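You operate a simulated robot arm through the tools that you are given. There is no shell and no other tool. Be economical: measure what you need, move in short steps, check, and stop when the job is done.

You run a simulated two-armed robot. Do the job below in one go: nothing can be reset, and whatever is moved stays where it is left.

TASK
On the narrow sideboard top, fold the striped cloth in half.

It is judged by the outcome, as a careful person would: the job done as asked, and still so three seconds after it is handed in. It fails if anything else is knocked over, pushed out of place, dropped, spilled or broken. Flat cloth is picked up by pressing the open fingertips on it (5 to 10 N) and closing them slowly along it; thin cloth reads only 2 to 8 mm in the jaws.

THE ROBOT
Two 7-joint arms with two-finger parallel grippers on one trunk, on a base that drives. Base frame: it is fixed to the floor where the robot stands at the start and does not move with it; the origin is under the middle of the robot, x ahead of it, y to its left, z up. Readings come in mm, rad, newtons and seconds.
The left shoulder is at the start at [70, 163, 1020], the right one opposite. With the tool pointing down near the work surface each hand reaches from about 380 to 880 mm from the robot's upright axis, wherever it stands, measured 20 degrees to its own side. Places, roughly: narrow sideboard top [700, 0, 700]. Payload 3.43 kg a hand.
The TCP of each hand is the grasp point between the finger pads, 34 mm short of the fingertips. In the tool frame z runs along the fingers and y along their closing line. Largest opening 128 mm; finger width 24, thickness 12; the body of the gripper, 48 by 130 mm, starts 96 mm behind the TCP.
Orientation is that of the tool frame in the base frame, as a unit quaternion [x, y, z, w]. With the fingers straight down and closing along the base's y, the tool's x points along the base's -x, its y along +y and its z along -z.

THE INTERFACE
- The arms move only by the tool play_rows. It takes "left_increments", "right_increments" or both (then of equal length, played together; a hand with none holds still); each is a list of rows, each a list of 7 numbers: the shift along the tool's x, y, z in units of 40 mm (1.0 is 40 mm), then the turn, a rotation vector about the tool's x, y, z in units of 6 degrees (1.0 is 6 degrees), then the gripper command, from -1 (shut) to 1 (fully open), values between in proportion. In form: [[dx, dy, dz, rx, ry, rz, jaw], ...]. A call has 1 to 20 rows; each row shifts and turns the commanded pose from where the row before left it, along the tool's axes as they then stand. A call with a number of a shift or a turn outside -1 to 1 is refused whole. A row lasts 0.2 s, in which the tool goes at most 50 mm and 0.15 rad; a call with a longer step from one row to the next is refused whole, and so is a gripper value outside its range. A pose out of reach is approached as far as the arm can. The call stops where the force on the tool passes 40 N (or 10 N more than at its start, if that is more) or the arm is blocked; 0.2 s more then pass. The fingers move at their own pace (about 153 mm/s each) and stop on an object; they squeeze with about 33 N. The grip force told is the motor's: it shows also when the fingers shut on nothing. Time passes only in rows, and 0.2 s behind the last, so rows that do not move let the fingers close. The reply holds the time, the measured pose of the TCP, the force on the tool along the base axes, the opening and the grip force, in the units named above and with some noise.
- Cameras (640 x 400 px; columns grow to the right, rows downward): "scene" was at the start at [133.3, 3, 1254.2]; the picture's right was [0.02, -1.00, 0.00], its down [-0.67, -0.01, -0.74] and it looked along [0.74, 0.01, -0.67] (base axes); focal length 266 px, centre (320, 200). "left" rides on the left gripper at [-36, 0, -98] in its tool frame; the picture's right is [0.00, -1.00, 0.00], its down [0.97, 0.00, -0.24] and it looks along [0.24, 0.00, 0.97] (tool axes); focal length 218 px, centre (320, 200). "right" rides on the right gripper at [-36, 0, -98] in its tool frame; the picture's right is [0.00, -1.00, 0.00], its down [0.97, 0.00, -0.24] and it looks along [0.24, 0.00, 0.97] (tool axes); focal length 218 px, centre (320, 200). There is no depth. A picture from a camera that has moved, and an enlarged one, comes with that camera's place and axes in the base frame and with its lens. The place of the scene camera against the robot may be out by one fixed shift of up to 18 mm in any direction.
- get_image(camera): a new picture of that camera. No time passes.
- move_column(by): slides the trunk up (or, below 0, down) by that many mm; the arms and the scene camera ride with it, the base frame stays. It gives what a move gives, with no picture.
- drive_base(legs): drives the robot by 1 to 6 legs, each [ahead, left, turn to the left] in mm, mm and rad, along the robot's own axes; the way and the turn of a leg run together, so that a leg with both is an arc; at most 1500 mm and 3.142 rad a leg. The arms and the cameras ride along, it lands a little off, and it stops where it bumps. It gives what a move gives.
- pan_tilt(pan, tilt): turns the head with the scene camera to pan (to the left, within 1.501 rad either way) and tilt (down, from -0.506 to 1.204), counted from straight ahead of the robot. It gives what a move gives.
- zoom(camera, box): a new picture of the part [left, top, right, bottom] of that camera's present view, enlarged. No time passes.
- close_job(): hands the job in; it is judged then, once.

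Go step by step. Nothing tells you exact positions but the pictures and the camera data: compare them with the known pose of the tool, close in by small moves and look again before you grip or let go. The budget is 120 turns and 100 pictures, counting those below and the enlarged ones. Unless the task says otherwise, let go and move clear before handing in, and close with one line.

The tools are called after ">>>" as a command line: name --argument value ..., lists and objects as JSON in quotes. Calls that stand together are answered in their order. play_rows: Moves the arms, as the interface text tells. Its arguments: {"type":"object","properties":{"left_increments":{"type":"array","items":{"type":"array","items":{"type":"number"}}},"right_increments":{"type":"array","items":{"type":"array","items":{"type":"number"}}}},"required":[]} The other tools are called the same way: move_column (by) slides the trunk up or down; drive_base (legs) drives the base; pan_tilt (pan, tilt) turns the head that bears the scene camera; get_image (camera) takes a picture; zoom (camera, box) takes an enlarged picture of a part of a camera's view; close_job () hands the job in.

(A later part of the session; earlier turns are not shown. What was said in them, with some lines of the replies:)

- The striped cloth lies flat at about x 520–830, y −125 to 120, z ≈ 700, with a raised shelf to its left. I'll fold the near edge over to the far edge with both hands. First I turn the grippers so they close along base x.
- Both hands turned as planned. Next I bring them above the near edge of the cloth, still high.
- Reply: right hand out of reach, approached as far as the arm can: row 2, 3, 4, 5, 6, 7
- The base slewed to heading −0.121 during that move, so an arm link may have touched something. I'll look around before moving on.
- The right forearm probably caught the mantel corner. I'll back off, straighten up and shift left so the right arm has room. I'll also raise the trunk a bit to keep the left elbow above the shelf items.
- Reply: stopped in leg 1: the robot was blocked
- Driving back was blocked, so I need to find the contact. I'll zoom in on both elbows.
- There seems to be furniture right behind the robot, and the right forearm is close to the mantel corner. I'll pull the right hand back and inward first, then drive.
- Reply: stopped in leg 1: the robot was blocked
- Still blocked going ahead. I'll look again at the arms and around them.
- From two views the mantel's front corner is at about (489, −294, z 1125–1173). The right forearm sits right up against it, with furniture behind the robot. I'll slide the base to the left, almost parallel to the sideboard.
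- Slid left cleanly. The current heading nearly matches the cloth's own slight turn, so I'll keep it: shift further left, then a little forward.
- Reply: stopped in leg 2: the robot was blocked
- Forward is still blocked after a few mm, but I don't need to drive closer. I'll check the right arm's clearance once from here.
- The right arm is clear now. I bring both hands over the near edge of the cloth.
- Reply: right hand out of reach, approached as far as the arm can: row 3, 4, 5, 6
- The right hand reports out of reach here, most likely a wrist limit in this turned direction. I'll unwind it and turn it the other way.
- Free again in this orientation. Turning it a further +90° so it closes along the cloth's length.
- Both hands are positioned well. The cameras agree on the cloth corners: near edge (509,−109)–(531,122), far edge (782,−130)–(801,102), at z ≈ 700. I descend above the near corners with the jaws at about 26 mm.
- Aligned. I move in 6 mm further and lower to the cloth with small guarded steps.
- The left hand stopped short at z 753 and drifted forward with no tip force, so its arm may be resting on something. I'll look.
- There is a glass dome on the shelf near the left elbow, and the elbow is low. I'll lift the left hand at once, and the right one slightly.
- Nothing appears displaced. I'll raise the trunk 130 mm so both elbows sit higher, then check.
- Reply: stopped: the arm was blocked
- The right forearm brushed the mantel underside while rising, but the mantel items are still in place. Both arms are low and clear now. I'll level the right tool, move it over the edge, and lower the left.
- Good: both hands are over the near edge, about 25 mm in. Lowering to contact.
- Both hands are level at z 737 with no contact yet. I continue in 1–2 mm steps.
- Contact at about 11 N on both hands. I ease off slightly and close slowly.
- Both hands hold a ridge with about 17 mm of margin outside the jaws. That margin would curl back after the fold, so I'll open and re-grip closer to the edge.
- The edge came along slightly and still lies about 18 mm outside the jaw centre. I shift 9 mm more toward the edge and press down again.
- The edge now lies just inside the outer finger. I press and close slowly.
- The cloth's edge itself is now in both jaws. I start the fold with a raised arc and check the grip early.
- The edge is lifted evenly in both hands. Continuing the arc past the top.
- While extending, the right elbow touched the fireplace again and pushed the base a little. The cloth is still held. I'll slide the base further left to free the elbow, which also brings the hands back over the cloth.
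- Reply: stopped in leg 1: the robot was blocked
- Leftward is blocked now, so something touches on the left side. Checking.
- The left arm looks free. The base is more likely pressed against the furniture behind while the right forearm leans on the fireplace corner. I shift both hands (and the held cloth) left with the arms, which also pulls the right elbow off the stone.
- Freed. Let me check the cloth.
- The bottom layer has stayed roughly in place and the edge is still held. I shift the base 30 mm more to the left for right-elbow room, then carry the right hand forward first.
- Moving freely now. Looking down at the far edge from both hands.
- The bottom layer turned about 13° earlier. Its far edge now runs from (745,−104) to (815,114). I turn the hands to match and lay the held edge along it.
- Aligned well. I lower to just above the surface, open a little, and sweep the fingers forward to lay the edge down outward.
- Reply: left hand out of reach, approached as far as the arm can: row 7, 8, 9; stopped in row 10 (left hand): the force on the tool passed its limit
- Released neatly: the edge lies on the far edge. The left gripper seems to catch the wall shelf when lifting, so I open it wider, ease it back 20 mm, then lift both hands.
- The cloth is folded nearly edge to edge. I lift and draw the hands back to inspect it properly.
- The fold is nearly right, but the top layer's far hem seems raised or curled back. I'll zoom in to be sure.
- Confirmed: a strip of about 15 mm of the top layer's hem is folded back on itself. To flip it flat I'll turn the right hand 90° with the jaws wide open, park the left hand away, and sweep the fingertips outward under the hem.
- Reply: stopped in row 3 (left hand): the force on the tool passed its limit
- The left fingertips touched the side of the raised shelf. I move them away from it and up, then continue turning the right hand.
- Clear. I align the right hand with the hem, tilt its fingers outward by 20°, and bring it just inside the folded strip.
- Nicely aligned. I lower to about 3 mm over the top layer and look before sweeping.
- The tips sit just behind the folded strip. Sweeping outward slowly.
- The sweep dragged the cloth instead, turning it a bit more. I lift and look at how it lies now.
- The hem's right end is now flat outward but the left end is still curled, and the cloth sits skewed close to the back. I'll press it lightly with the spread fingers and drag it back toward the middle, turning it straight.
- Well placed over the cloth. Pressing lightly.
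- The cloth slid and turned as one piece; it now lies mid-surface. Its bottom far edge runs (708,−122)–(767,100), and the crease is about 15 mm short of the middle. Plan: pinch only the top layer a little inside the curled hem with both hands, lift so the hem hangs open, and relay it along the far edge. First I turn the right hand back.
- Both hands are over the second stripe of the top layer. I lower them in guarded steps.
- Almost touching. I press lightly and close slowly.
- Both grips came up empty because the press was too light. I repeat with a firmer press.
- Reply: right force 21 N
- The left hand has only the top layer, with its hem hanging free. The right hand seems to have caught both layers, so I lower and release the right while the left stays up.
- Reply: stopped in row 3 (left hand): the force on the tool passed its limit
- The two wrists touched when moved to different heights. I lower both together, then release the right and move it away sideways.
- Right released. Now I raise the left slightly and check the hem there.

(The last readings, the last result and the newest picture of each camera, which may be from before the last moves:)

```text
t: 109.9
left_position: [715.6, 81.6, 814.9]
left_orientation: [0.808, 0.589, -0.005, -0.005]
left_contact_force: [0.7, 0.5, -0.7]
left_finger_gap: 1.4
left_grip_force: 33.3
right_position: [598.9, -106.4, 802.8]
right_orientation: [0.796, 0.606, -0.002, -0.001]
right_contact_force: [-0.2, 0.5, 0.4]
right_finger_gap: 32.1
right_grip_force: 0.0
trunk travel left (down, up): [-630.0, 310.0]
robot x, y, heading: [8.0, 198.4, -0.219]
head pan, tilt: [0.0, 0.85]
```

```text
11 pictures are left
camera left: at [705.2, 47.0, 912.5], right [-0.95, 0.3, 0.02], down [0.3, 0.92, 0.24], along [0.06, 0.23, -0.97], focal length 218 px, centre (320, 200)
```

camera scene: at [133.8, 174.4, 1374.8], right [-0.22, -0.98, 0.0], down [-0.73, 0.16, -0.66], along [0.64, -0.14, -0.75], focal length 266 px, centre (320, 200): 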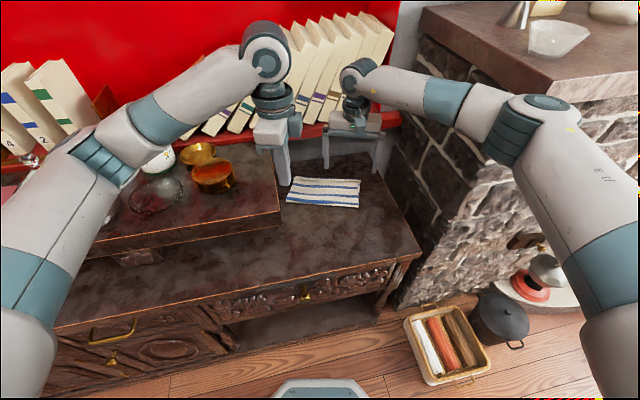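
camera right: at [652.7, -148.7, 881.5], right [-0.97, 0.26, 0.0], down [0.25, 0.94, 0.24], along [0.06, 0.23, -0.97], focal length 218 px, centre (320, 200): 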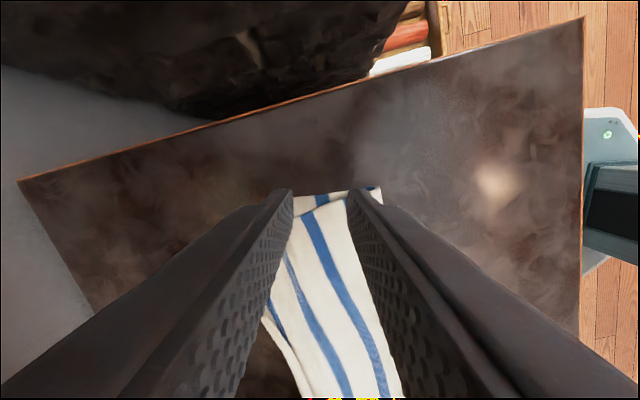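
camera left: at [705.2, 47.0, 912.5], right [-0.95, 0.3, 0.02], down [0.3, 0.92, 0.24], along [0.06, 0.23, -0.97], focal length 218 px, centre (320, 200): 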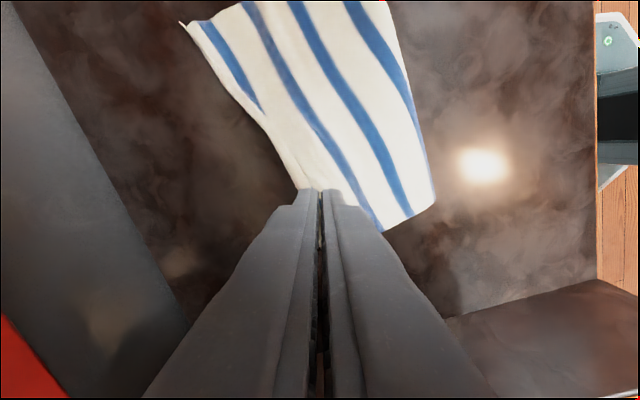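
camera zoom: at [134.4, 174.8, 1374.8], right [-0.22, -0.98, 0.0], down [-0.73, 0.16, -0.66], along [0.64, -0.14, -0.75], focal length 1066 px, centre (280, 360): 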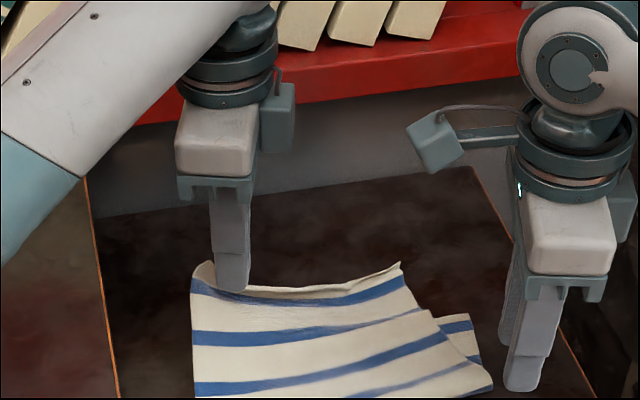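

The hem is now open. I lay the left side down while moving slightly back so the edge trails outward, then release and lift both hands clear.

>>> play_rows --left_increments '[[0, -0.05, 0.3, 0, 0, 0, -1], [0, -0.1, 0.35, 0, 0, 0, -1], [0, -0.15, 0.35, 0, 0, 0, -1], [0, -0.15, 0.35, 0, 0, 0, -1], [0, -0.15, 0.3, 0, 0, 0, -1], [0, 0, 0.15, 0, 0, 0, -1], [0, 0, 0, 0, 0, 0, -0.85], [0, 0, 0, 0, 0, 0, -0.7], [0, 0, 0, 0, 0, 0, -0.7], [0, 0, -0.2, 0, 0, 0, -0.7], [0, 0, -0.6, 0, 0, 0, -0.7], [0, 0, -0.8, 0, 0, 0, -0.7], [0, -0.6, -0.8, 0, 0, 0, -0.7], [0, -0.8, 0, 0, 0, 0, -0.7], [0, -0.8, 0, 0, 0, 0, -0.7]]'

>>> get_image --camera "left"

```text
t: 113.1
left_position: [608.6, 114.6, 841.5]
left_orientation: [0.808, 0.59, -0.006, -0.006]
left_contact_force: [0.4, 0.1, 0.5]
left_finger_gap: 19.2
left_grip_force: 0.0
right_position: [597.7, -106.4, 803.1]
right_orientation: [0.796, 0.605, -0.001, -0.001]
right_contact_force: [0.0, 0.0, 0.3]
right_finger_gap: 31.8
right_grip_force: 0.0
trunk travel left (down, up): [-630.0, 310.0]
robot x, y, heading: [7.2, 201.3, -0.214]
head pan, tilt: [0.0, 0.85]
```

```text
10 pictures are left
camera left: at [598.4, 79.2, 938.4], right [-0.95, 0.3, 0.01], down [0.3, 0.92, 0.24], along [0.06, 0.23, -0.97], focal length 218 px, centre (320, 200)
```

left: 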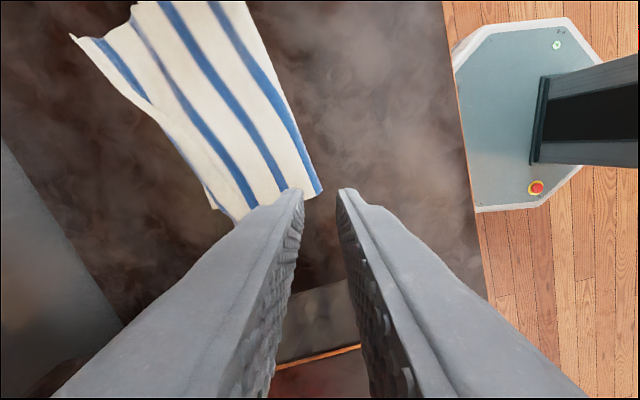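

>>> zoom --camera "left" --box '[50, 0, 338, 230]'

```text
1.74 times, centred on (194, 115) of left
camera zoom: at [598.4, 79.2, 938.4], right [-0.95, 0.3, 0.01], down [0.3, 0.92, 0.24], along [0.06, 0.23, -0.97], focal length 380 px, centre (539, 348)
```

zoom: 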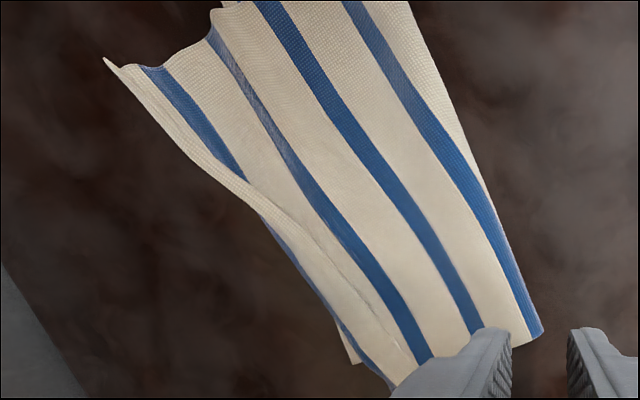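

>>> play_rows --left_increments '[[0, -0.8, -0.5, 0, 0, 0, -0.7], [0.3, -0.5, -0.5, 0, 0, 0, -0.7]]' --right_increments '[[-0.5, -0.3, -0.3, 0, 0, 0, -0.5], [-0.3, 0, 0, 0, 0, 0, -0.5]]'

>>> zoom --camera "scene" --box '[250, 120, 410, 220]'

```text
t: 113.7
left_position: [563.4, 142.0, 883.4]
left_orientation: [0.808, 0.589, -0.006, -0.005]
left_contact_force: [0.6, 0.1, -0.3]
left_finger_gap: 19.6
left_grip_force: 0.0
right_position: [579.7, -133.0, 813.9]
right_orientation: [0.795, 0.606, -0.002, -0.001]
right_contact_force: [0.1, 0.0, -0.9]
right_finger_gap: 32.0
right_grip_force: 0.2
trunk travel left (down, up): [-630.0, 310.0]
robot x, y, heading: [12.1, 201.6, -0.218]
head pan, tilt: [0.0, 0.85]
```

```text
4.00 times, centred on (330, 170) of scene
camera zoom: at [134.1, 175.0, 1374.8], right [-0.22, -0.98, 0.0], down [-0.73, 0.16, -0.66], along [0.64, -0.14, -0.75], focal length 1066 px, centre (280, 320)
```

zoom: 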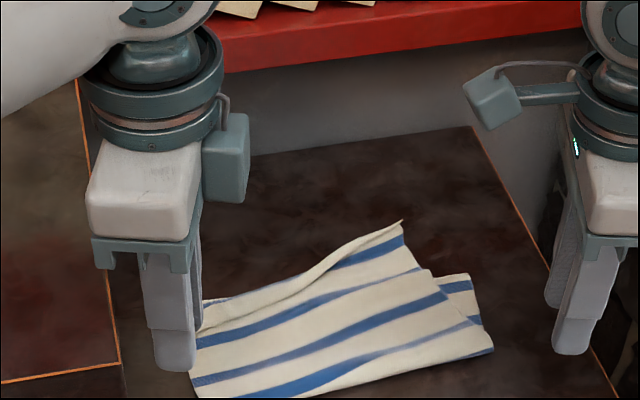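

The top layer now lies skewed: its far-right corner overshoots at about (783,−82) and should be at (722,−122). The left end only needs its hem unrolled. I'll pick the overshooting right corner with the right hand, turning it to suit that edge.

>>> play_rows --right_increments '[[0, 0, -0.3, 0, 0, -0.95, -0.6], [0, 0, 0, 0, 0, -0.95, -0.6], [0, 0, 0, 0, 0, -0.95, -0.6], [0, 0, 0, 0, 0, -0.95, -0.6], [0, 0, 0, 0, 0, -0.95, -0.6], [0, 0, 0, 0, 0, -0.95, -0.6], [0, 0, 0, 0, 0, -0.95, -0.6], [0, 0, 0, 0, 0, -0.85, -0.6], [-0.12, 0.8, 0, 0, 0, 0, -0.6], [-0.12, 0.8, 0, 0, 0, 0, -0.6], [-0.12, 0.8, 0, 0, 0, 0, -0.6], [-0.12, 0.8, 0.2, 0, 0, 0, -0.6], [-0.12, 0.8, 0.4, 0, 0, 0, -0.6], [-0.12, 0.83, 0.5, 0, 0, 0, -0.6], [0, 0, 0.3, 0, 0, 0, -0.6], [0, 0, 0, 0, 0, 0, -0.6]]'

>>> get_image --camera "right"

```text
t: 117.1
left_position: [563.4, 141.0, 882.1]
left_orientation: [0.807, 0.59, -0.007, -0.006]
left_contact_force: [-0.1, 0.5, 0.1]
left_finger_gap: 19.2
left_grip_force: 0.1
right_position: [761.4, -63.1, 769.2]
right_orientation: [0.504, 0.864, 0.0, -0.001]
right_contact_force: [-0.1, 0.9, 0.8]
right_finger_gap: 25.9
right_grip_force: 0.0
trunk travel left (down, up): [-630.0, 310.0]
robot x, y, heading: [8.0, 202.6, -0.215]
head pan, tilt: [0.0, 0.85]
```

```text
7 pictures are left
camera right: at [778.6, -92.6, 866.9], right [-0.87, -0.49, 0.0], down [-0.48, 0.84, 0.24], along [-0.12, 0.21, -0.97], focal length 218 px, centre (320, 200)
```

right: 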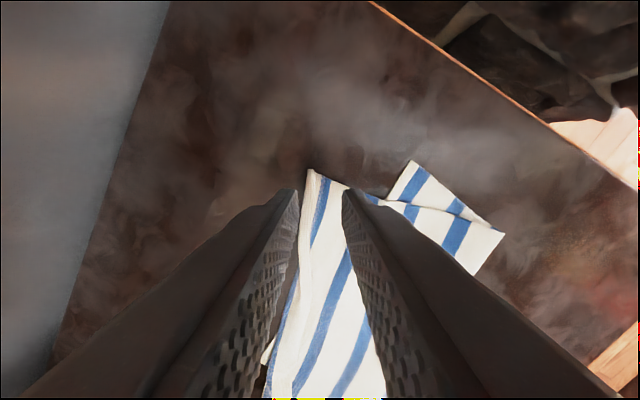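

Excellent view: the edge lies inside the jaws, with the corner just beyond. Descending to grip it.

>>> play_rows --right_increments '[[0, 0, 0.4, 0, 0, 0, -0.6], [0, 0, 0.3, 0, 0, 0, -0.6], [0, 0, 0.08, 0, 0, 0, -0.6], [0, 0, 0.05, 0, 0, 0, -0.6], [0, 0, 0.03, 0, 0, 0, -0.6], [0, 0, 0, 0, 0, 0, -0.6]]'

```text
t: 118.5
left_position: [562.7, 141.1, 882.5]
left_orientation: [0.807, 0.59, -0.006, -0.005]
left_contact_force: [-0.3, -0.1, 0.2]
left_finger_gap: 19.2
left_grip_force: 0.1
right_position: [760.6, -63.0, 736.5]
right_orientation: [0.503, 0.864, -0.001, 0.0]
right_contact_force: [-1.0, 0.1, 1.8]
right_finger_gap: 25.2
right_grip_force: 0.0
trunk travel left (down, up): [-630.0, 310.0]
robot x, y, heading: [9.7, 194.5, -0.22]
head pan, tilt: [0.0, 0.85]
```

>>> play_rows --right_increments '[[0, 0, 0.04, 0, 0, 0, -0.6], [0, 0, 0.02, 0, 0, 0, -0.6], [0, 0, 0, 0, 0, 0, -0.65], [0, 0, 0, 0, 0, 0, -0.7], [0, 0, 0, 0, 0, 0, -0.75], [0, 0, 0, 0, 0, 0, -0.8], [0, 0, 0, 0, 0, 0, -0.85], [0, 0, 0, 0, 0, 0, -0.9], [0, 0, 0, 0, 0, 0, -0.95], [0, 0, 0, 0, 0, 0, -1], [0, 0, 0, 0, 0, 0, -1]]'

```text
t: 120.9
left_position: [560.7, 140.3, 884.7]
left_orientation: [0.807, 0.59, -0.005, -0.004]
left_contact_force: [0.1, -0.2, 0.2]
left_finger_gap: 19.0
left_grip_force: 0.0
right_position: [759.5, -62.9, 736.7]
right_orientation: [0.503, 0.864, 0.001, -0.001]
right_contact_force: [0.3, -1.4, 21.6]
right_finger_gap: 2.7
right_grip_force: 33.0
trunk travel left (down, up): [-630.0, 310.0]
robot x, y, heading: [7.7, 198.5, -0.221]
head pan, tilt: [0.0, 0.85]
```

Gripped. I lift, turn to match the bottom edge, carry the corner back onto the bottom corner, and tilt the fingers so the hem will fall outward.

>>> play_rows --right_increments '[[0, 0, -0.5, 0, 0, 0, -1], [0, 0, -0.5, 0, 0, 0, -1], [0, 0, -0.5, 0, 0, 0.9, -1], [0, 0, 0, 0, 0, 0.95, -1], [0, 0, 0, 0, 0, 0.95, -1], [0, 0, 0, 0, 0, 0.95, -1], [0, 0, 0, 0, 0, 0.95, -1], [0, 0, 0, 0, 0, 0.8, -1], [-0.22, -0.3, 0, 0, 0, 0, -1], [-0.22, -0.3, 0, 0, 0, 0, -1], [-0.23, -0.29, 0, 0, 0, 0, -1], [0, 0, 0, 0.9, 0, 0, -1], [0, 0, 0, 1, 0, 0, -1], [0, 0, 0, 1, 0, 0, -1], [0, 0, 0, 1, 0, 0, -1], [0, 0, 0, 1, 0, 0, -1], [0, 0, 0, 0, 0, 0, -1]]'

>>> zoom --camera "scene" --box '[250, 110, 410, 210]'

```text
t: 124.5
left_position: [563.0, 139.8, 883.1]
left_orientation: [0.807, 0.59, -0.005, -0.006]
left_contact_force: [0.2, -0.1, 0.2]
left_finger_gap: 19.2
left_grip_force: 0.0
right_position: [686.5, -86.0, 803.4]
right_orientation: [0.712, 0.671, -0.14, -0.149]
right_contact_force: [0.8, -1.1, 0.3]
right_finger_gap: 3.0
right_grip_force: 33.3
right hand out of reach, approached as far as the arm can: row 14, 15, 16
trunk travel left (down, up): [-630.0, 310.0]
robot x, y, heading: [5.0, 199.3, -0.218]
head pan, tilt: [0.0, 0.85]
```

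```text
4.00 times, centred on (330, 160) of scene
camera zoom: at [133.7, 173.7, 1374.8], right [-0.22, -0.98, 0.0], down [-0.73, 0.16, -0.66], along [0.64, -0.14, -0.75], focal length 1066 px, centre (280, 360)
```

zoom: 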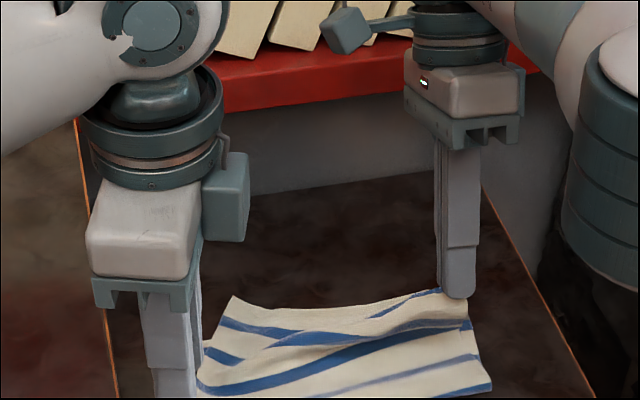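

The full tilt isn't reachable there, so I reduce it and read the pose before lowering.

>>> play_rows --right_increments '[[0, 0, 0, -1, 0, 0, -1], [0, 0, 0, -1, 0, 0, -1], [0, 0, 0, -1, 0, 0, -1], [0, 0, 0, 0, 0, 0, -1]]'

```text
t: 125.5
left_position: [563.7, 142.5, 883.1]
left_orientation: [0.808, 0.59, -0.006, -0.005]
left_contact_force: [0.8, -0.1, -0.2]
left_finger_gap: 19.3
left_grip_force: 0.0
right_position: [686.8, -87.5, 802.8]
right_orientation: [0.727, 0.685, -0.033, -0.034]
right_contact_force: [-0.3, 0.0, 0.5]
right_finger_gap: 2.8
right_grip_force: 32.9
trunk travel left (down, up): [-630.0, 310.0]
robot x, y, heading: [2.5, 198.2, -0.217]
head pan, tilt: [0.0, 0.85]
```

>>> play_rows --right_increments '[[0, 0.25, 0.1, 0.5, 0, 0, -1], [0, 0.25, 0.2, 0.5, 0, 0, -1], [0, 0.2, 0.25, 0.5, 0, 0, -1], [0, 0.15, 0.3, 0, 0, 0, -1], [0, 0.12, 0.3, 0, 0, 0, -1], [0, 0.1, 0.2, 0, 0, 0, -1], [0, 0, 0, 0, 0, 0, -1]]'

>>> get_image --camera "right"

```text
t: 127.1
left_position: [563.2, 140.8, 883.0]
left_orientation: [0.808, 0.59, -0.007, -0.006]
left_contact_force: [0.4, 0.4, -0.2]
left_finger_gap: 19.3
left_grip_force: 0.0
right_position: [712.9, -88.4, 743.1]
right_orientation: [0.722, 0.681, -0.086, -0.092]
right_contact_force: [-0.1, 0.4, 0.0]
right_finger_gap: 2.6
right_grip_force: 33.1
right hand out of reach, approached as far as the arm can: row 5, 6
trunk travel left (down, up): [-630.0, 310.0]
robot x, y, heading: [9.6, 201.7, -0.216]
head pan, tilt: [0.0, 0.85]
```

```text
5 pictures are left
camera right: at [734.0, -124.3, 838.4], right [-0.97, 0.06, 0.25], down [0.12, 0.97, 0.23], along [-0.23, 0.25, -0.94], focal length 218 px, centre (320, 200)
```

right: 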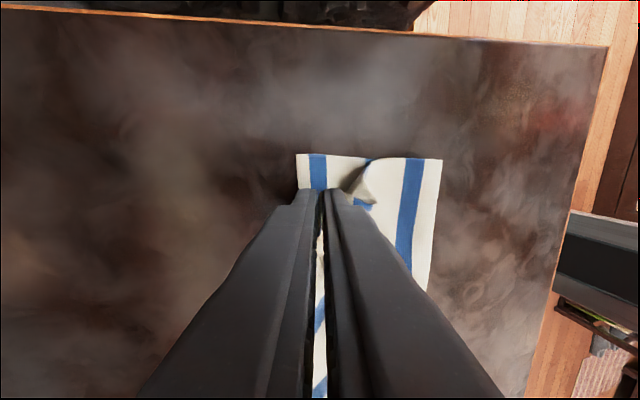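

The top corner sits just inside the bottom corner. I open slightly and withdraw along the tilted axis so the hem leans outward.

>>> play_rows --right_increments '[[0, 0, 0.06, 0, 0, 0, -1], [0, 0, 0, 0, 0, 0, -0.85], [0, 0, 0, 0, 0, 0, -0.75], [0, 0.2, -0.04, 0, 0, 0, -0.75], [0, 0.2, -0.04, 0, 0, 0, -0.75], [0, 0.1, -0.2, 0, 0, 0, -0.75], [0, 0, -0.5, 0, 0, 0, -0.75], [0, 0, -0.6, 0, 0, 0, -0.75], [0, 0, -0.6, 0, 0, 0, -0.75]]'

>>> get_image --camera "right"

```text
t: 129.1
left_position: [562.5, 141.5, 882.5]
left_orientation: [0.807, 0.59, -0.005, -0.005]
left_contact_force: [-0.9, 0.0, -0.1]
left_finger_gap: 19.3
left_grip_force: 0.0
right_position: [726.6, -88.6, 816.0]
right_orientation: [0.722, 0.68, -0.087, -0.092]
right_contact_force: [-0.7, -0.1, -0.6]
right_finger_gap: 15.9
right_grip_force: 0.1
right hand out of reach, approached as far as the arm can: row 4, 5, 6, 8
trunk travel left (down, up): [-630.0, 310.0]
robot x, y, heading: [6.4, 196.1, -0.215]
head pan, tilt: [0.0, 0.85]
```

```text
4 pictures are left
camera right: at [747.6, -124.0, 911.1], right [-0.97, 0.06, 0.25], down [0.12, 0.97, 0.23], along [-0.23, 0.25, -0.94], focal length 218 px, centre (320, 200)
```

right: 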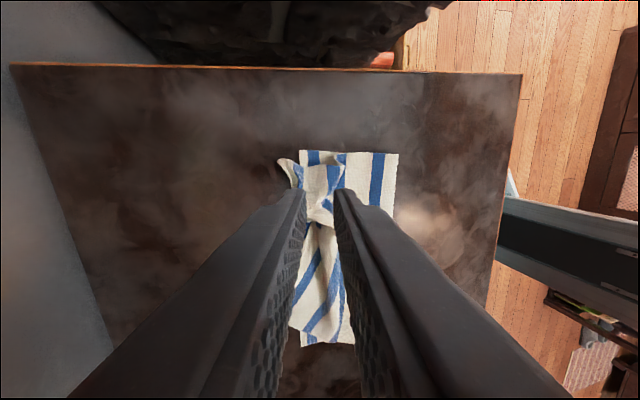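

The corners now roughly meet, but the top layer has slack. I withdraw the right hand and inspect the whole.

>>> play_rows --right_increments '[[0, 0, -0.4, -0.7, 0, 0, -0.7], [0, -0.5, 0, -0.8, 0, 0, -0.7], [0, -0.8, 0, -0.8, 0, 0, -0.7], [0, -0.8, 0, 0, 0, 0, -0.7], [-0.5, -0.8, 0, 0, 0, 0, -0.7], [-0.5, -0.3, 0, 0, 0, 0, -0.7]]'

>>> zoom --camera "scene" --box '[250, 120, 410, 220]'

```text
t: 130.5
left_position: [566.0, 159.3, 880.7]
left_orientation: [0.805, 0.593, -0.012, 0.0]
left_contact_force: [0.0, -0.3, -0.1]
left_finger_gap: 19.2
left_grip_force: 0.0
right_position: [602.4, -91.9, 835.7]
right_orientation: [0.719, 0.695, -0.012, -0.003]
right_contact_force: [0.2, 0.3, 0.5]
right_finger_gap: 19.2
right_grip_force: 0.0
trunk travel left (down, up): [-630.0, 310.0]
robot x, y, heading: [8.0, 202.8, -0.214]
head pan, tilt: [0.0, 0.85]
```

```text
4.00 times, centred on (330, 170) of scene
camera zoom: at [137.4, 196.5, 1373.5], right [-0.21, -0.98, 0.02], down [-0.74, 0.15, -0.66], along [0.64, -0.15, -0.75], focal length 1066 px, centre (280, 320)
```

zoom: 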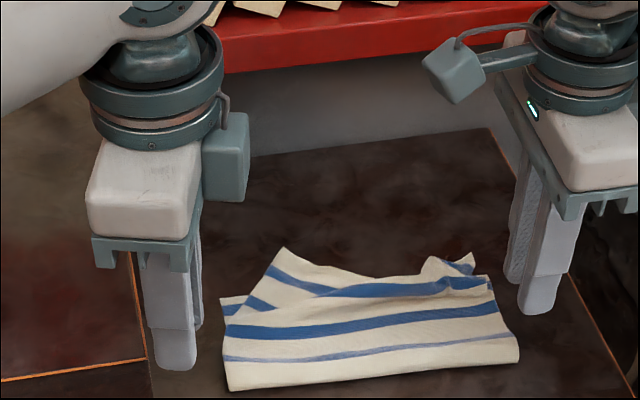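

The right corner is fine now, but the top's left corner overshoots to about (777,43), while the bottom corner is at (729,108). I do the same correction with the left hand.

>>> play_rows --left_increments '[[-0.6, 0, -0.2, 0, 0, 0, -0.6], [0, 0, 0, 0, 0, 1, -0.6], [0, 0, 0, 0, 0, 1, -0.6], [0, 0, 0, 0, 0, 1, -0.6], [0, 0, 0, 0, 0, 1, -0.6], [0.16, 0.77, 0, 0, 0, 0, -0.6], [0.16, 0.77, 0, 0, 0, 0, -0.6], [0.17, 0.77, 0, 0, 0, 0, -0.6], [0.17, 0.77, 0, 0, 0, 0, -0.6], [0.17, 0.77, 0.4, 0, 0, 0, -0.6], [0.17, 0.77, 0.4, 0, 0, 0, -0.6], [0.16, 0.77, 0.5, 0, 0, 0, -0.6], [0, 0, 0.6, 0, 0, 0, -0.6], [0, 0, 0.6, 0, 0, 0, -0.6], [0, 0, 0.4, 0, 0, 0, -0.6], [0, 0, 0, 0, 0, 0, -0.6]]'

>>> get_image --camera "left"

```text
t: 133.9
left_position: [748.6, 25.5, 773.5]
left_orientation: [0.911, 0.413, -0.011, 0.003]
left_contact_force: [0.1, -0.3, -0.3]
left_finger_gap: 25.4
left_grip_force: 0.0
right_position: [600.6, -91.6, 835.7]
right_orientation: [0.717, 0.696, -0.014, -0.004]
right_contact_force: [0.6, -0.2, -0.2]
right_finger_gap: 19.3
right_grip_force: 0.1
trunk travel left (down, up): [-630.0, 310.0]
robot x, y, heading: [10.2, 200.8, -0.214]
head pan, tilt: [0.0, 0.85]
```

```text
2 pictures are left
camera left: at [726.9, -0.1, 870.4], right [-0.75, 0.66, 0.0], down [0.65, 0.73, 0.22], along [0.14, 0.17, -0.98], focal length 218 px, centre (320, 200)
```

left: 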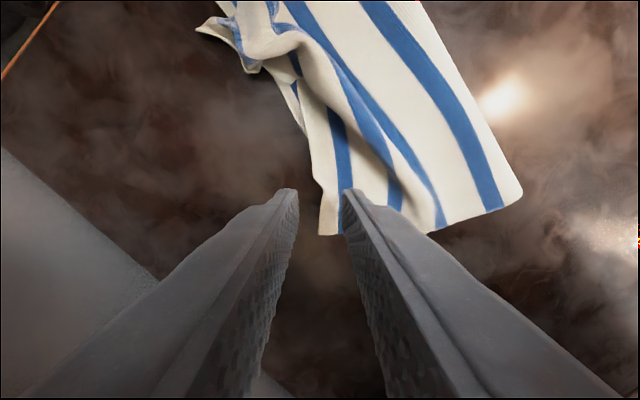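

The left corner's edge lies at the jaw centre. I shift 9 mm inward, press and grip it.

>>> play_rows --left_increments '[[0, -0.23, 0.4, 0, 0, 0, -0.6], [0, 0, 0.35, 0, 0, 0, -0.6], [0, 0, 0.12, 0, 0, 0, -0.6], [0, 0, 0.05, 0, 0, 0, -0.6], [0, 0, 0, 0, 0, 0, -0.6]]'

```text
t: 135.1
left_position: [739.9, 30.5, 735.4]
left_orientation: [0.911, 0.411, -0.01, 0.003]
left_contact_force: [0.0, -0.1, 2.6]
left_finger_gap: 25.7
left_grip_force: 0.4
right_position: [602.0, -91.8, 836.1]
right_orientation: [0.718, 0.696, -0.014, -0.005]
right_contact_force: [0.0, 1.1, -0.1]
right_finger_gap: 19.3
right_grip_force: 0.0
trunk travel left (down, up): [-630.0, 310.0]
robot x, y, heading: [11.3, 201.5, -0.209]
head pan, tilt: [0.0, 0.85]
```

>>> play_rows --left_increments '[[0, 0, 0.04, 0, 0, 0, -0.6], [0, 0, 0.01, 0, 0, 0, -0.6], [0, 0, 0, 0, 0, 0, -0.65], [0, 0, 0, 0, 0, 0, -0.7], [0, 0, 0, 0, 0, 0, -0.75], [0, 0, 0, 0, 0, 0, -0.8], [0, 0, 0, 0, 0, 0, -0.85], [0, 0, 0, 0, 0, 0, -0.9], [0, 0, 0, 0, 0, 0, -0.95], [0, 0, 0, 0, 0, 0, -1], [0, 0, 0, 0, 0, 0, -1]]'

```text
t: 137.5
left_position: [740.7, 33.3, 734.8]
left_orientation: [0.911, 0.412, -0.011, 0.003]
left_contact_force: [-7.0, 5.2, 36.3]
left_finger_gap: 2.4
left_grip_force: 33.0
right_position: [600.5, -92.3, 835.5]
right_orientation: [0.718, 0.696, -0.014, -0.006]
right_contact_force: [0.2, -0.6, -0.1]
right_finger_gap: 19.2
right_grip_force: 0.0
trunk travel left (down, up): [-630.0, 310.0]
robot x, y, heading: [9.7, 203.9, -0.208]
head pan, tilt: [0.0, 0.85]
```

Gripped. I lift well so the slack straightens, turn to match the bottom edge, and move over the bottom-left corner.

>>> play_rows --left_increments '[[0, 0, -0.5, 0, 0, 0, -1], [0, 0, -0.5, 0, 0, 0, -1], [0, 0, -0.5, 0, 0, -0.9, -1], [0, 0, -0.5, 0, 0, -0.9, -1], [0, 0, 0, 0, 0, -0.9, -1], [0, 0, 0, 0, 0, -0.9, -1], [0, 0, 0, 0, 0, -0.9, -1], [0, 0, 0, 0, 0, -0.9, -1], [0, 0, 0, 0, 0, -0.9, -1], [0.23, -0.14, 0, 0, 0, 0, -1], [0.23, -0.14, 0, 0.8, 0, 0, -1], [0.22, -0.14, 0, 0.8, 0, 0, -1], [0, 0, 0, 0, 0, 0, -1]]'

```text
t: 140.3
left_position: [727.3, 59.4, 814.7]
left_orientation: [0.725, 0.682, -0.069, -0.061]
left_contact_force: [0.7, 0.4, 0.6]
left_finger_gap: 2.5
left_grip_force: 33.0
right_position: [599.7, -92.9, 835.6]
right_orientation: [0.719, 0.695, -0.013, -0.005]
right_contact_force: [-0.4, 0.5, 0.2]
right_finger_gap: 19.3
right_grip_force: 0.1
trunk travel left (down, up): [-630.0, 310.0]
robot x, y, heading: [7.5, 202.5, -0.209]
head pan, tilt: [0.0, 0.85]
```

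In place with a slight tilt. Lowering, then releasing and withdrawing outward.

>>> play_rows --left_increments '[[0, 0.08, 0.45, 0, 0, 0, -1], [0, 0.08, 0.45, 0, 0, 0, -1], [0, 0.08, 0.45, 0, 0, 0, -1], [0, 0.08, 0.42, 0, 0, 0, -1], [0, 0, 0.04, 0, 0, 0, -1], [0, 0, 0, 0, 0, 0, -0.85], [0, 0, 0, 0, 0, 0, -0.75], [0, 0.15, -0.04, 0, 0, 0, -0.75], [0, 0.15, -0.06, 0, 0, 0, -0.75], [0, 0.1, -0.2, 0, 0, 0, -0.75], [0, 0, -0.5, 0, 0, 0, -0.75], [0, 0, -0.7, 0, 0, 0, -0.75], [0, 0, -0.8, 0, 0, 0, -0.75], [0, -0.7, -0.2, 0, 0, 0, -0.75], [0, -0.8, 0, 0, 0, 0, -0.75], [0, -0.8, 0, 0, 0, 0, -0.75]]'

>>> zoom --camera "scene" --box '[250, 120, 410, 220]'

```text
t: 143.7
left_position: [660.9, 66.6, 853.4]
left_orientation: [0.727, 0.681, -0.069, -0.063]
left_contact_force: [0.2, 0.1, 0.6]
left_finger_gap: 15.9
left_grip_force: 0.1
left hand out of reach, approached as far as the arm can: row 9, 10
right_position: [601.1, -92.9, 835.2]
right_orientation: [0.719, 0.695, -0.014, -0.006]
right_contact_force: [-0.4, 0.9, -0.7]
right_finger_gap: 19.0
right_grip_force: 0.1
trunk travel left (down, up): [-630.0, 310.0]
robot x, y, heading: [8.2, 201.2, -0.209]
head pan, tilt: [0.0, 0.85]
```

```text
4.00 times, centred on (330, 170) of scene
camera zoom: at [136.1, 195.0, 1374.6], right [-0.21, -0.98, 0.02], down [-0.74, 0.15, -0.66], along [0.64, -0.15, -0.75], focal length 1066 px, centre (280, 320)
```

zoom: 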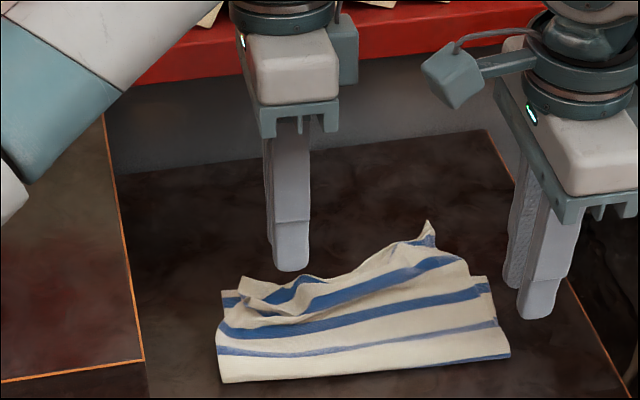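

The left corner is now on its mark, but the right one pulled outward again. I clamp the left side with the left hand and correct the right corner with a low lift.

>>> play_rows --left_increments '[[0, 0, 0, -0.85, 0, 0, -1], [0, 0, 0, -0.85, 0, 0, -1], [0.12, 0.35, 0, 0, 0, 0, -1], [0.12, 0.36, 0, 0, 0, 0, -1], [0, 0, 0.6, 0, 0, 0, -1], [0, 0, 0.6, 0, 0, 0, -1], [0, 0, 0.6, 0, 0, 0, -1], [0, 0, 0.5, 0, 0, 0, -1], [0, 0, 0.3, 0, 0, 0, -1], [0, 0, 0.1, 0, 0, 0, -1], [0, 0, 0, 0, 0, 0, -1]]' --right_increments '[[0, 0, 0, 0, 0, -0.8, -0.5], [0, 0, 0, 0, 0, -0.8, -0.5], [0, 0, 0, 0, 0, -0.8, -0.5], [0, 0, 0, 0, 0, -0.8, -0.5], [-0.04, 0.77, 0, 0, 0, 0, -0.5], [-0.04, 0.77, 0.2, 0, 0, 0, -0.5], [-0.04, 0.77, 0.3, 0, 0, 0, -0.5], [-0.04, 0.77, 0.4, 0, 0, 0, -0.5], [-0.04, 0.78, 0.4, 0, 0, 0, -0.5], [0, 0, 0.2, 0, 0, 0, -0.5], [0, 0, 0, 0, 0, 0, -0.5]]'

>>> get_image --camera "right"

```text
t: 146.1
left_position: [687.7, 60.0, 743.4]
left_orientation: [0.731, 0.682, -0.002, -0.002]
left_contact_force: [-0.6, 0.8, 0.7]
left_finger_gap: 0.0
left_grip_force: 33.3
right_position: [752.0, -85.6, 777.2]
right_orientation: [0.603, 0.798, -0.003, -0.005]
right_contact_force: [0.4, 0.1, 0.6]
right_finger_gap: 31.9
right_grip_force: 0.1
trunk travel left (down, up): [-630.0, 310.0]
robot x, y, heading: [9.8, 202.3, -0.22]
head pan, tilt: [0.0, 0.85]
```

```text
0 pictures are left
camera right: at [762.3, -119.4, 875.2], right [-0.96, -0.27, 0.01], down [-0.26, 0.93, 0.24], along [-0.08, 0.23, -0.97], focal length 218 px, centre (320, 200)
```

right: 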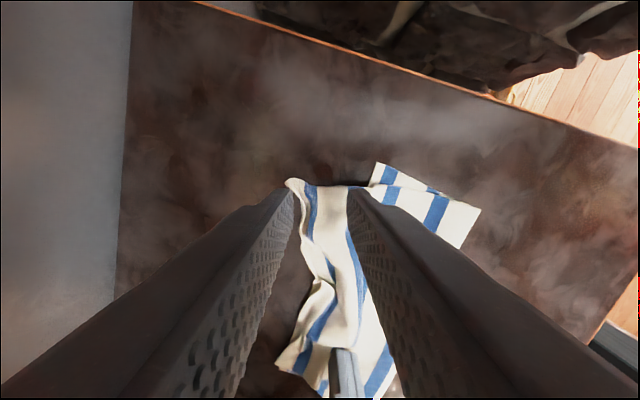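

No pictures remain, but this last one gives what I need: the top-right corner is at (775,−87), the bottom one at (712,−119), and the left corners nearly coincide. I clamp on the left and grip the right edge 28 mm in from the corner.

>>> play_rows --left_increments '[[0, 0, 0.1, 0, 0, 0, -1], [0, 0, 0.05, 0, 0, 0, -1], [0, 0, 0, 0, 0, 0, -1], [0, 0, 0, 0, 0, 0, -1], [0, 0, 0, 0, 0, 0, -1]]' --right_increments '[[0.42, 0.12, 0.3, 0, 0, 0, -0.5], [0, 0, 0.4, 0, 0, 0, -0.5], [0, 0, 0.25, 0, 0, 0, -0.5], [0, 0, 0.07, 0, 0, 0, -0.5], [0, 0, 0, 0, 0, 0, -0.5]]'

```text
t: 147.3
left_position: [688.8, 59.0, 737.6]
left_orientation: [0.731, 0.683, -0.002, -0.002]
left_contact_force: [0.7, 0.3, 0.5]
left_finger_gap: 0.0
left_grip_force: 33.1
right_position: [752.1, -68.9, 735.8]
right_orientation: [0.603, 0.797, -0.004, -0.005]
right_contact_force: [0.1, -0.6, -0.3]
right_finger_gap: 32.2
right_grip_force: 0.0
trunk travel left (down, up): [-630.0, 310.0]
robot x, y, heading: [12.7, 201.1, -0.218]
head pan, tilt: [0.0, 0.85]
```

>>> play_rows --left_increments '[[0, 0, 0.04, 0, 0, 0, -1], [0, 0, 0.02, 0, 0, 0, -1], [0, 0, 0, 0, 0, 0, -1]]' --right_increments '[[0, 0, 0.03, 0, 0, 0, -0.5], [0, 0, 0.03, 0, 0, 0, -0.5], [0, 0, 0, 0, 0, 0, -0.5]]'

```text
t: 148.1
left_position: [689.5, 59.3, 737.1]
left_orientation: [0.731, 0.682, -0.001, -0.001]
left_contact_force: [1.9, -1.0, 7.0]
left_finger_gap: 0.0
left_grip_force: 32.9
right_position: [750.6, -68.6, 735.3]
right_orientation: [0.603, 0.798, -0.003, -0.004]
right_contact_force: [2.0, 0.1, 8.2]
right_finger_gap: 31.5
right_grip_force: 0.1
trunk travel left (down, up): [-630.0, 310.0]
robot x, y, heading: [8.1, 198.5, -0.217]
head pan, tilt: [0.0, 0.85]
```

Left clamps at 7 N and right presses at 8 N. Closing the right slowly.

>>> play_rows --right_increments '[[0, 0, 0, 0, 0, 0, -0.55], [0, 0, 0, 0, 0, 0, -0.6], [0, 0, 0, 0, 0, 0, -0.65], [0, 0, 0, 0, 0, 0, -0.7], [0, 0, 0, 0, 0, 0, -0.75], [0, 0, 0, 0, 0, 0, -0.8], [0, 0, 0, 0, 0, 0, -0.85], [0, 0, 0, 0, 0, 0, -0.9], [0, 0, 0, 0, 0, 0, -0.95], [0, 0, 0, 0, 0, 0, -1], [0, 0, 0, 0, 0, 0, -1]]'

```text
t: 150.5
left_position: [687.9, 58.9, 737.2]
left_orientation: [0.731, 0.682, -0.002, -0.001]
left_contact_force: [2.1, -1.3, 8.5]
left_finger_gap: 0.0
left_grip_force: 33.2
right_position: [750.1, -70.1, 735.3]
right_orientation: [0.603, 0.797, -0.003, -0.005]
right_contact_force: [-0.6, 0.0, 11.2]
right_finger_gap: 2.9
right_grip_force: 33.3
trunk travel left (down, up): [-630.0, 310.0]
robot x, y, heading: [5.4, 203.2, -0.217]
head pan, tilt: [0.0, 0.85]
```

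Gripped. A low lift, turn and carry to the bottom-right corner, then lower.

>>> play_rows --right_increments '[[0, 0, -0.4, 0, 0, 0, -1], [0, 0, -0.4, 0, 0, 0.8, -1], [0, 0, 0, 0, 0, 0.85, -1], [0, 0, 0, 0, 0, 0.85, -1], [0, 0, 0, 0, 0, 0.8, -1], [-0.15, -0.25, 0, 0, 0, 0, -1], [-0.15, -0.25, 0, 0, 0, 0, -1], [-0.15, -0.25, 0, 0.75, 0, 0, -1], [-0.15, -0.24, 0, 0.75, 0, 0, -1], [0, 0.04, 0.3, 0, 0, 0, -1], [0, 0.05, 0.3, 0, 0, 0, -1], [0, 0, 0, 0, 0, 0, -1]]'

```text
t: 153.1
left_position: [687.8, 60.8, 736.7]
left_orientation: [0.73, 0.683, -0.001, -0.002]
left_contact_force: [0.0, 0.3, 15.5]
left_finger_gap: 0.0
left_grip_force: 32.9
right_position: [708.2, -91.2, 742.7]
right_orientation: [0.729, 0.68, -0.057, -0.062]
right_contact_force: [-0.4, 0.3, -0.9]
right_finger_gap: 2.7
right_grip_force: 32.7
trunk travel left (down, up): [-630.0, 310.0]
robot x, y, heading: [8.8, 202.6, -0.215]
head pan, tilt: [0.0, 0.85]
```

In place. Lowering a touch, opening, and withdrawing straight along the fingers.

>>> play_rows --right_increments '[[0, 0, 0.08, 0, 0, 0, -1], [0, 0, 0, 0, 0, 0, -0.9], [0, 0, 0, 0, 0, 0, -0.8], [0, 0, 0, 0, 0, 0, -0.75], [0, 0, -0.1, 0, 0, 0, -0.75], [0, 0, -0.3, 0, 0, 0, -0.75], [0, 0, -0.4, 0, 0, 0, -0.75], [0, 0, -0.4, 0, 0, 0, -0.75], [0, 0, 0, -0.75, 0, 0, -0.9], [0, 0, 0, -0.75, 0, 0, -1], [0, 0, 0, 0, 0, 0, -1]]'

```text
t: 155.5
left_position: [686.1, 59.4, 737.1]
left_orientation: [0.73, 0.683, -0.001, -0.002]
left_contact_force: [1.4, -1.2, 15.0]
left_finger_gap: 0.0
left_grip_force: 32.9
right_position: [716.3, -92.9, 787.2]
right_orientation: [0.731, 0.682, -0.004, -0.004]
right_contact_force: [-0.6, 0.3, -0.2]
right_finger_gap: 0.0
right_grip_force: 32.6
trunk travel left (down, up): [-630.0, 310.0]
robot x, y, heading: [6.6, 202.3, -0.221]
head pan, tilt: [0.0, 0.85]
```

Now I clamp the right side with the right hand, free the left, and ease the slack in the top layer toward the crease with shallow strokes.

>>> play_rows --left_increments '[[0, 0, 0, 0, 0, 0, -1], [0, 0, 0, 0, 0, 0, -1], [0, 0, 0, 0, 0, 0, -1], [0, 0, 0, 0, 0, 0, -1], [0, 0, 0, 0, 0, 0, -1], [0, 0, 0, 0, 0, 0, -1], [0, 0, 0, 0, 0, 0, -1]]' --right_increments '[[0, -0.4, 0, 0, 0, 0, -1], [0, 0, 0.4, 0, 0, 0, -1], [0, 0, 0.4, 0, 0, 0, -1], [0, 0, 0.3, 0, 0, 0, -1], [0, 0, 0.12, 0, 0, 0, -1], [0, 0, 0.05, 0, 0, 0, -1], [0, 0, 0, 0, 0, 0, -1]]'

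```text
t: 157.1
left_position: [686.7, 60.0, 737.6]
left_orientation: [0.731, 0.683, -0.002, -0.002]
left_contact_force: [2.9, -2.6, 10.7]
left_finger_gap: 0.2
left_grip_force: 32.9
right_position: [701.0, -89.5, 738.3]
right_orientation: [0.732, 0.682, -0.003, -0.003]
right_contact_force: [1.2, -0.6, 12.2]
right_finger_gap: 0.3
right_grip_force: 32.4
trunk travel left (down, up): [-630.0, 310.0]
robot x, y, heading: [8.0, 200.9, -0.217]
head pan, tilt: [0.0, 0.85]
```

>>> play_rows --left_increments '[[0, 0, -0.15, 0, 0, 0, -1], [0, -0.3, 0, 0, 0, 0, -1], [0, -0.3, 0, 0, 0, 0, -1], [0, -0.3, 0, 0, 0, 0, -1], [0, -0.3, 0, 0, 0, 0, -1], [0, -0.3, 0, 0, 0, 0, -1], [0, 0, -0.3, 0, 0, 0, -1], [0, 0.5, -0.3, 0, 0, 0, -1], [0, 0.6, 0, 0, 0, 0, -1], [0, 0.6, 0, 0, 0, 0, -1], [0, 0, 0.3, 0, 0, 0, -1], [0, 0, 0.3, 0, 0, 0, -1], [0, 0, 0.15, 0, 0, 0, -1], [0, 0, 0.02, 0, 0, 0, -1]]'

```text
t: 160.1
left_position: [695.6, 59.4, 736.6]
left_orientation: [0.731, 0.682, 0.0, -0.001]
left_contact_force: [-0.7, 0.7, 4.4]
left_finger_gap: 0.2
left_grip_force: 33.1
right_position: [698.6, -89.3, 739.1]
right_orientation: [0.732, 0.682, -0.004, -0.004]
right_contact_force: [5.1, -2.3, 22.6]
right_finger_gap: 0.1
right_grip_force: 32.9
trunk travel left (down, up): [-630.0, 310.0]
robot x, y, heading: [8.6, 198.5, -0.213]
head pan, tilt: [0.0, 0.85]
```

Left is clamping again (4 N). Now a similar stroke with the right hand.

>>> play_rows --left_increments '[[0, 0, 0.03, 0, 0, 0, -1], [0, 0, 0, 0, 0, 0, -1], [0, 0, 0, 0, 0, 0, -1], [0, 0, 0, 0, 0, 0, -1], [0, 0, 0, 0, 0, 0, -1], [0, 0, 0, 0, 0, 0, -1], [0, 0, 0, 0, 0, 0, -1], [0, 0, 0, 0, 0, 0, -1]]' --right_increments '[[0, 0, -0.2, 0, 0, 0, -1], [0, -0.3, 0, 0, 0, 0, -1], [0, -0.3, 0, 0, 0, 0, -1], [0, -0.3, 0, 0, 0, 0, -1], [0, -0.3, 0, 0, 0, 0, -1], [0, -0.3, 0, 0, 0, 0, -1], [0, 0, -0.4, 0, 0, 0, -1], [0, 0, -0.4, 0, 0, 0, -1]]'

```text
t: 161.9
left_position: [695.4, 59.6, 735.7]
left_orientation: [0.731, 0.683, 0.0, 0.0]
left_contact_force: [3.6, 2.5, 31.5]
left_finger_gap: 0.3
left_grip_force: 33.0
right_position: [639.5, -85.9, 776.8]
right_orientation: [0.732, 0.682, -0.003, -0.003]
right_contact_force: [0.0, -0.7, -0.4]
right_finger_gap: 0.0
right_grip_force: 32.7
trunk travel left (down, up): [-630.0, 310.0]
robot x, y, heading: [8.1, 200.1, -0.221]
head pan, tilt: [0.0, 0.85]
```

Now a gentle pat in the middle with the left hand while the right withdraws.

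>>> play_rows --left_increments '[[0, 0, -0.3, 0, 0, 0, -1], [0, 0, -0.6, 0, 0, 0, -1], [0, 0, 0, 0, 0, 0, -1], [-0.5, -0.2, 0, 0, 0, 0, -1], [-0.5, -0.2, 0, 0, 0, 0, -1], [-0.5, -0.2, 0, 0, 0, 0, -1], [0, 0, 0.4, 0, 0, 0, -1], [0, 0, 0.3, 0, 0, 0, -1], [0, 0, 0.1, 0, 0, 0, -1], [0, 0, 0, 0, 0, 0, -1], [0, 0, -0.4, 0, 0, 0, -1], [0, -0.7, 0, 0, 0, 0, -1], [0, 0, 0.3, 0, 0, 0, -1], [0, 0, 0.1, 0, 0, 0, -1], [0, 0, -0.5, 0, 0, 0, -1], [0, 0, -0.8, 0, 0, 0, -1]]' --right_increments '[[0, -0.4, -0.4, 0, 0, 0, -1], [-0.4, -0.6, -0.4, 0, 0, 0, -1], [-0.4, 0, 0, 0, 0, 0, -1], [0, 0, 0, 0, 0, 0, -1], [0, 0, 0, 0, 0, 0, -1], [0, 0, 0, 0, 0, 0, -1], [0, 0, 0, 0, 0, 0, -1], [0, 0, 0, 0, 0, 0, -1], [0, 0, 0, 0, 0, 0, -1], [0, 0, 0, 0, 0, 0, -1], [0, 0, 0, 0, 0, 0, -1], [0, 0, 0, 0, 0, 0, -1], [0, 0, 0, 0, 0, 0, -1], [0, 0, 0, 0, 0, 0, -1], [0, 0, 0, 0, 0, 0, -1], [0, 0, 0, 0, 0, 0, -1]]'

```text
t: 165.3
left_position: [639.2, 0.9, 789.0]
left_orientation: [0.73, 0.683, -0.001, -0.002]
left_contact_force: [1.0, 0.5, 0.9]
left_finger_gap: 0.2
left_grip_force: 32.9
right_position: [598.2, -117.9, 809.6]
right_orientation: [0.731, 0.683, -0.004, -0.005]
right_contact_force: [-0.1, -0.2, -0.8]
right_finger_gap: 0.1
right_grip_force: 33.3
trunk travel left (down, up): [-630.0, 310.0]
robot x, y, heading: [7.3, 201.9, -0.219]
head pan, tilt: [0.0, 0.85]
```

I lift the left hand clear and finish.

>>> play_rows --left_increments '[[0.3, 0, -0.8, 0, 0, 0, -1], [0.4, -0.4, -0.8, 0, 0, 0, -1], [0.4, -0.6, 0, 0, 0, 0, -1], [0, 0, 0, 0, 0, 0, -1]]'

>>> close_job

```text
t: 166.3
left_position: [603.0, 47.3, 854.3]
left_orientation: [0.731, 0.683, -0.001, -0.003]
left_contact_force: [-0.7, 0.2, 0.3]
left_finger_gap: 0.0
left_grip_force: 32.5
right_position: [598.5, -117.8, 811.3]
right_orientation: [0.732, 0.682, -0.004, -0.005]
right_contact_force: [-0.1, 0.2, 0.0]
right_finger_gap: 0.4
right_grip_force: 32.6
trunk travel left (down, up): [-630.0, 310.0]
robot x, y, heading: [10.1, 198.4, -0.217]
head pan, tilt: [0.0, 0.85]
```

```text
The job is handed in.
```

I folded the striped cloth near edge to far edge and handed the job in with both hands clear, but the fold is untidy: the top layer was slack and wrinkled, the crease about 15 mm off the middle when last measured, and the cloth has moved and turned on the top; I made the last right-corner fix and smoothing without pictures, so I never saw the final state, and though the arms bumped the mantel, shelves and fireplace, nothing looked displaced in the pictures I had.
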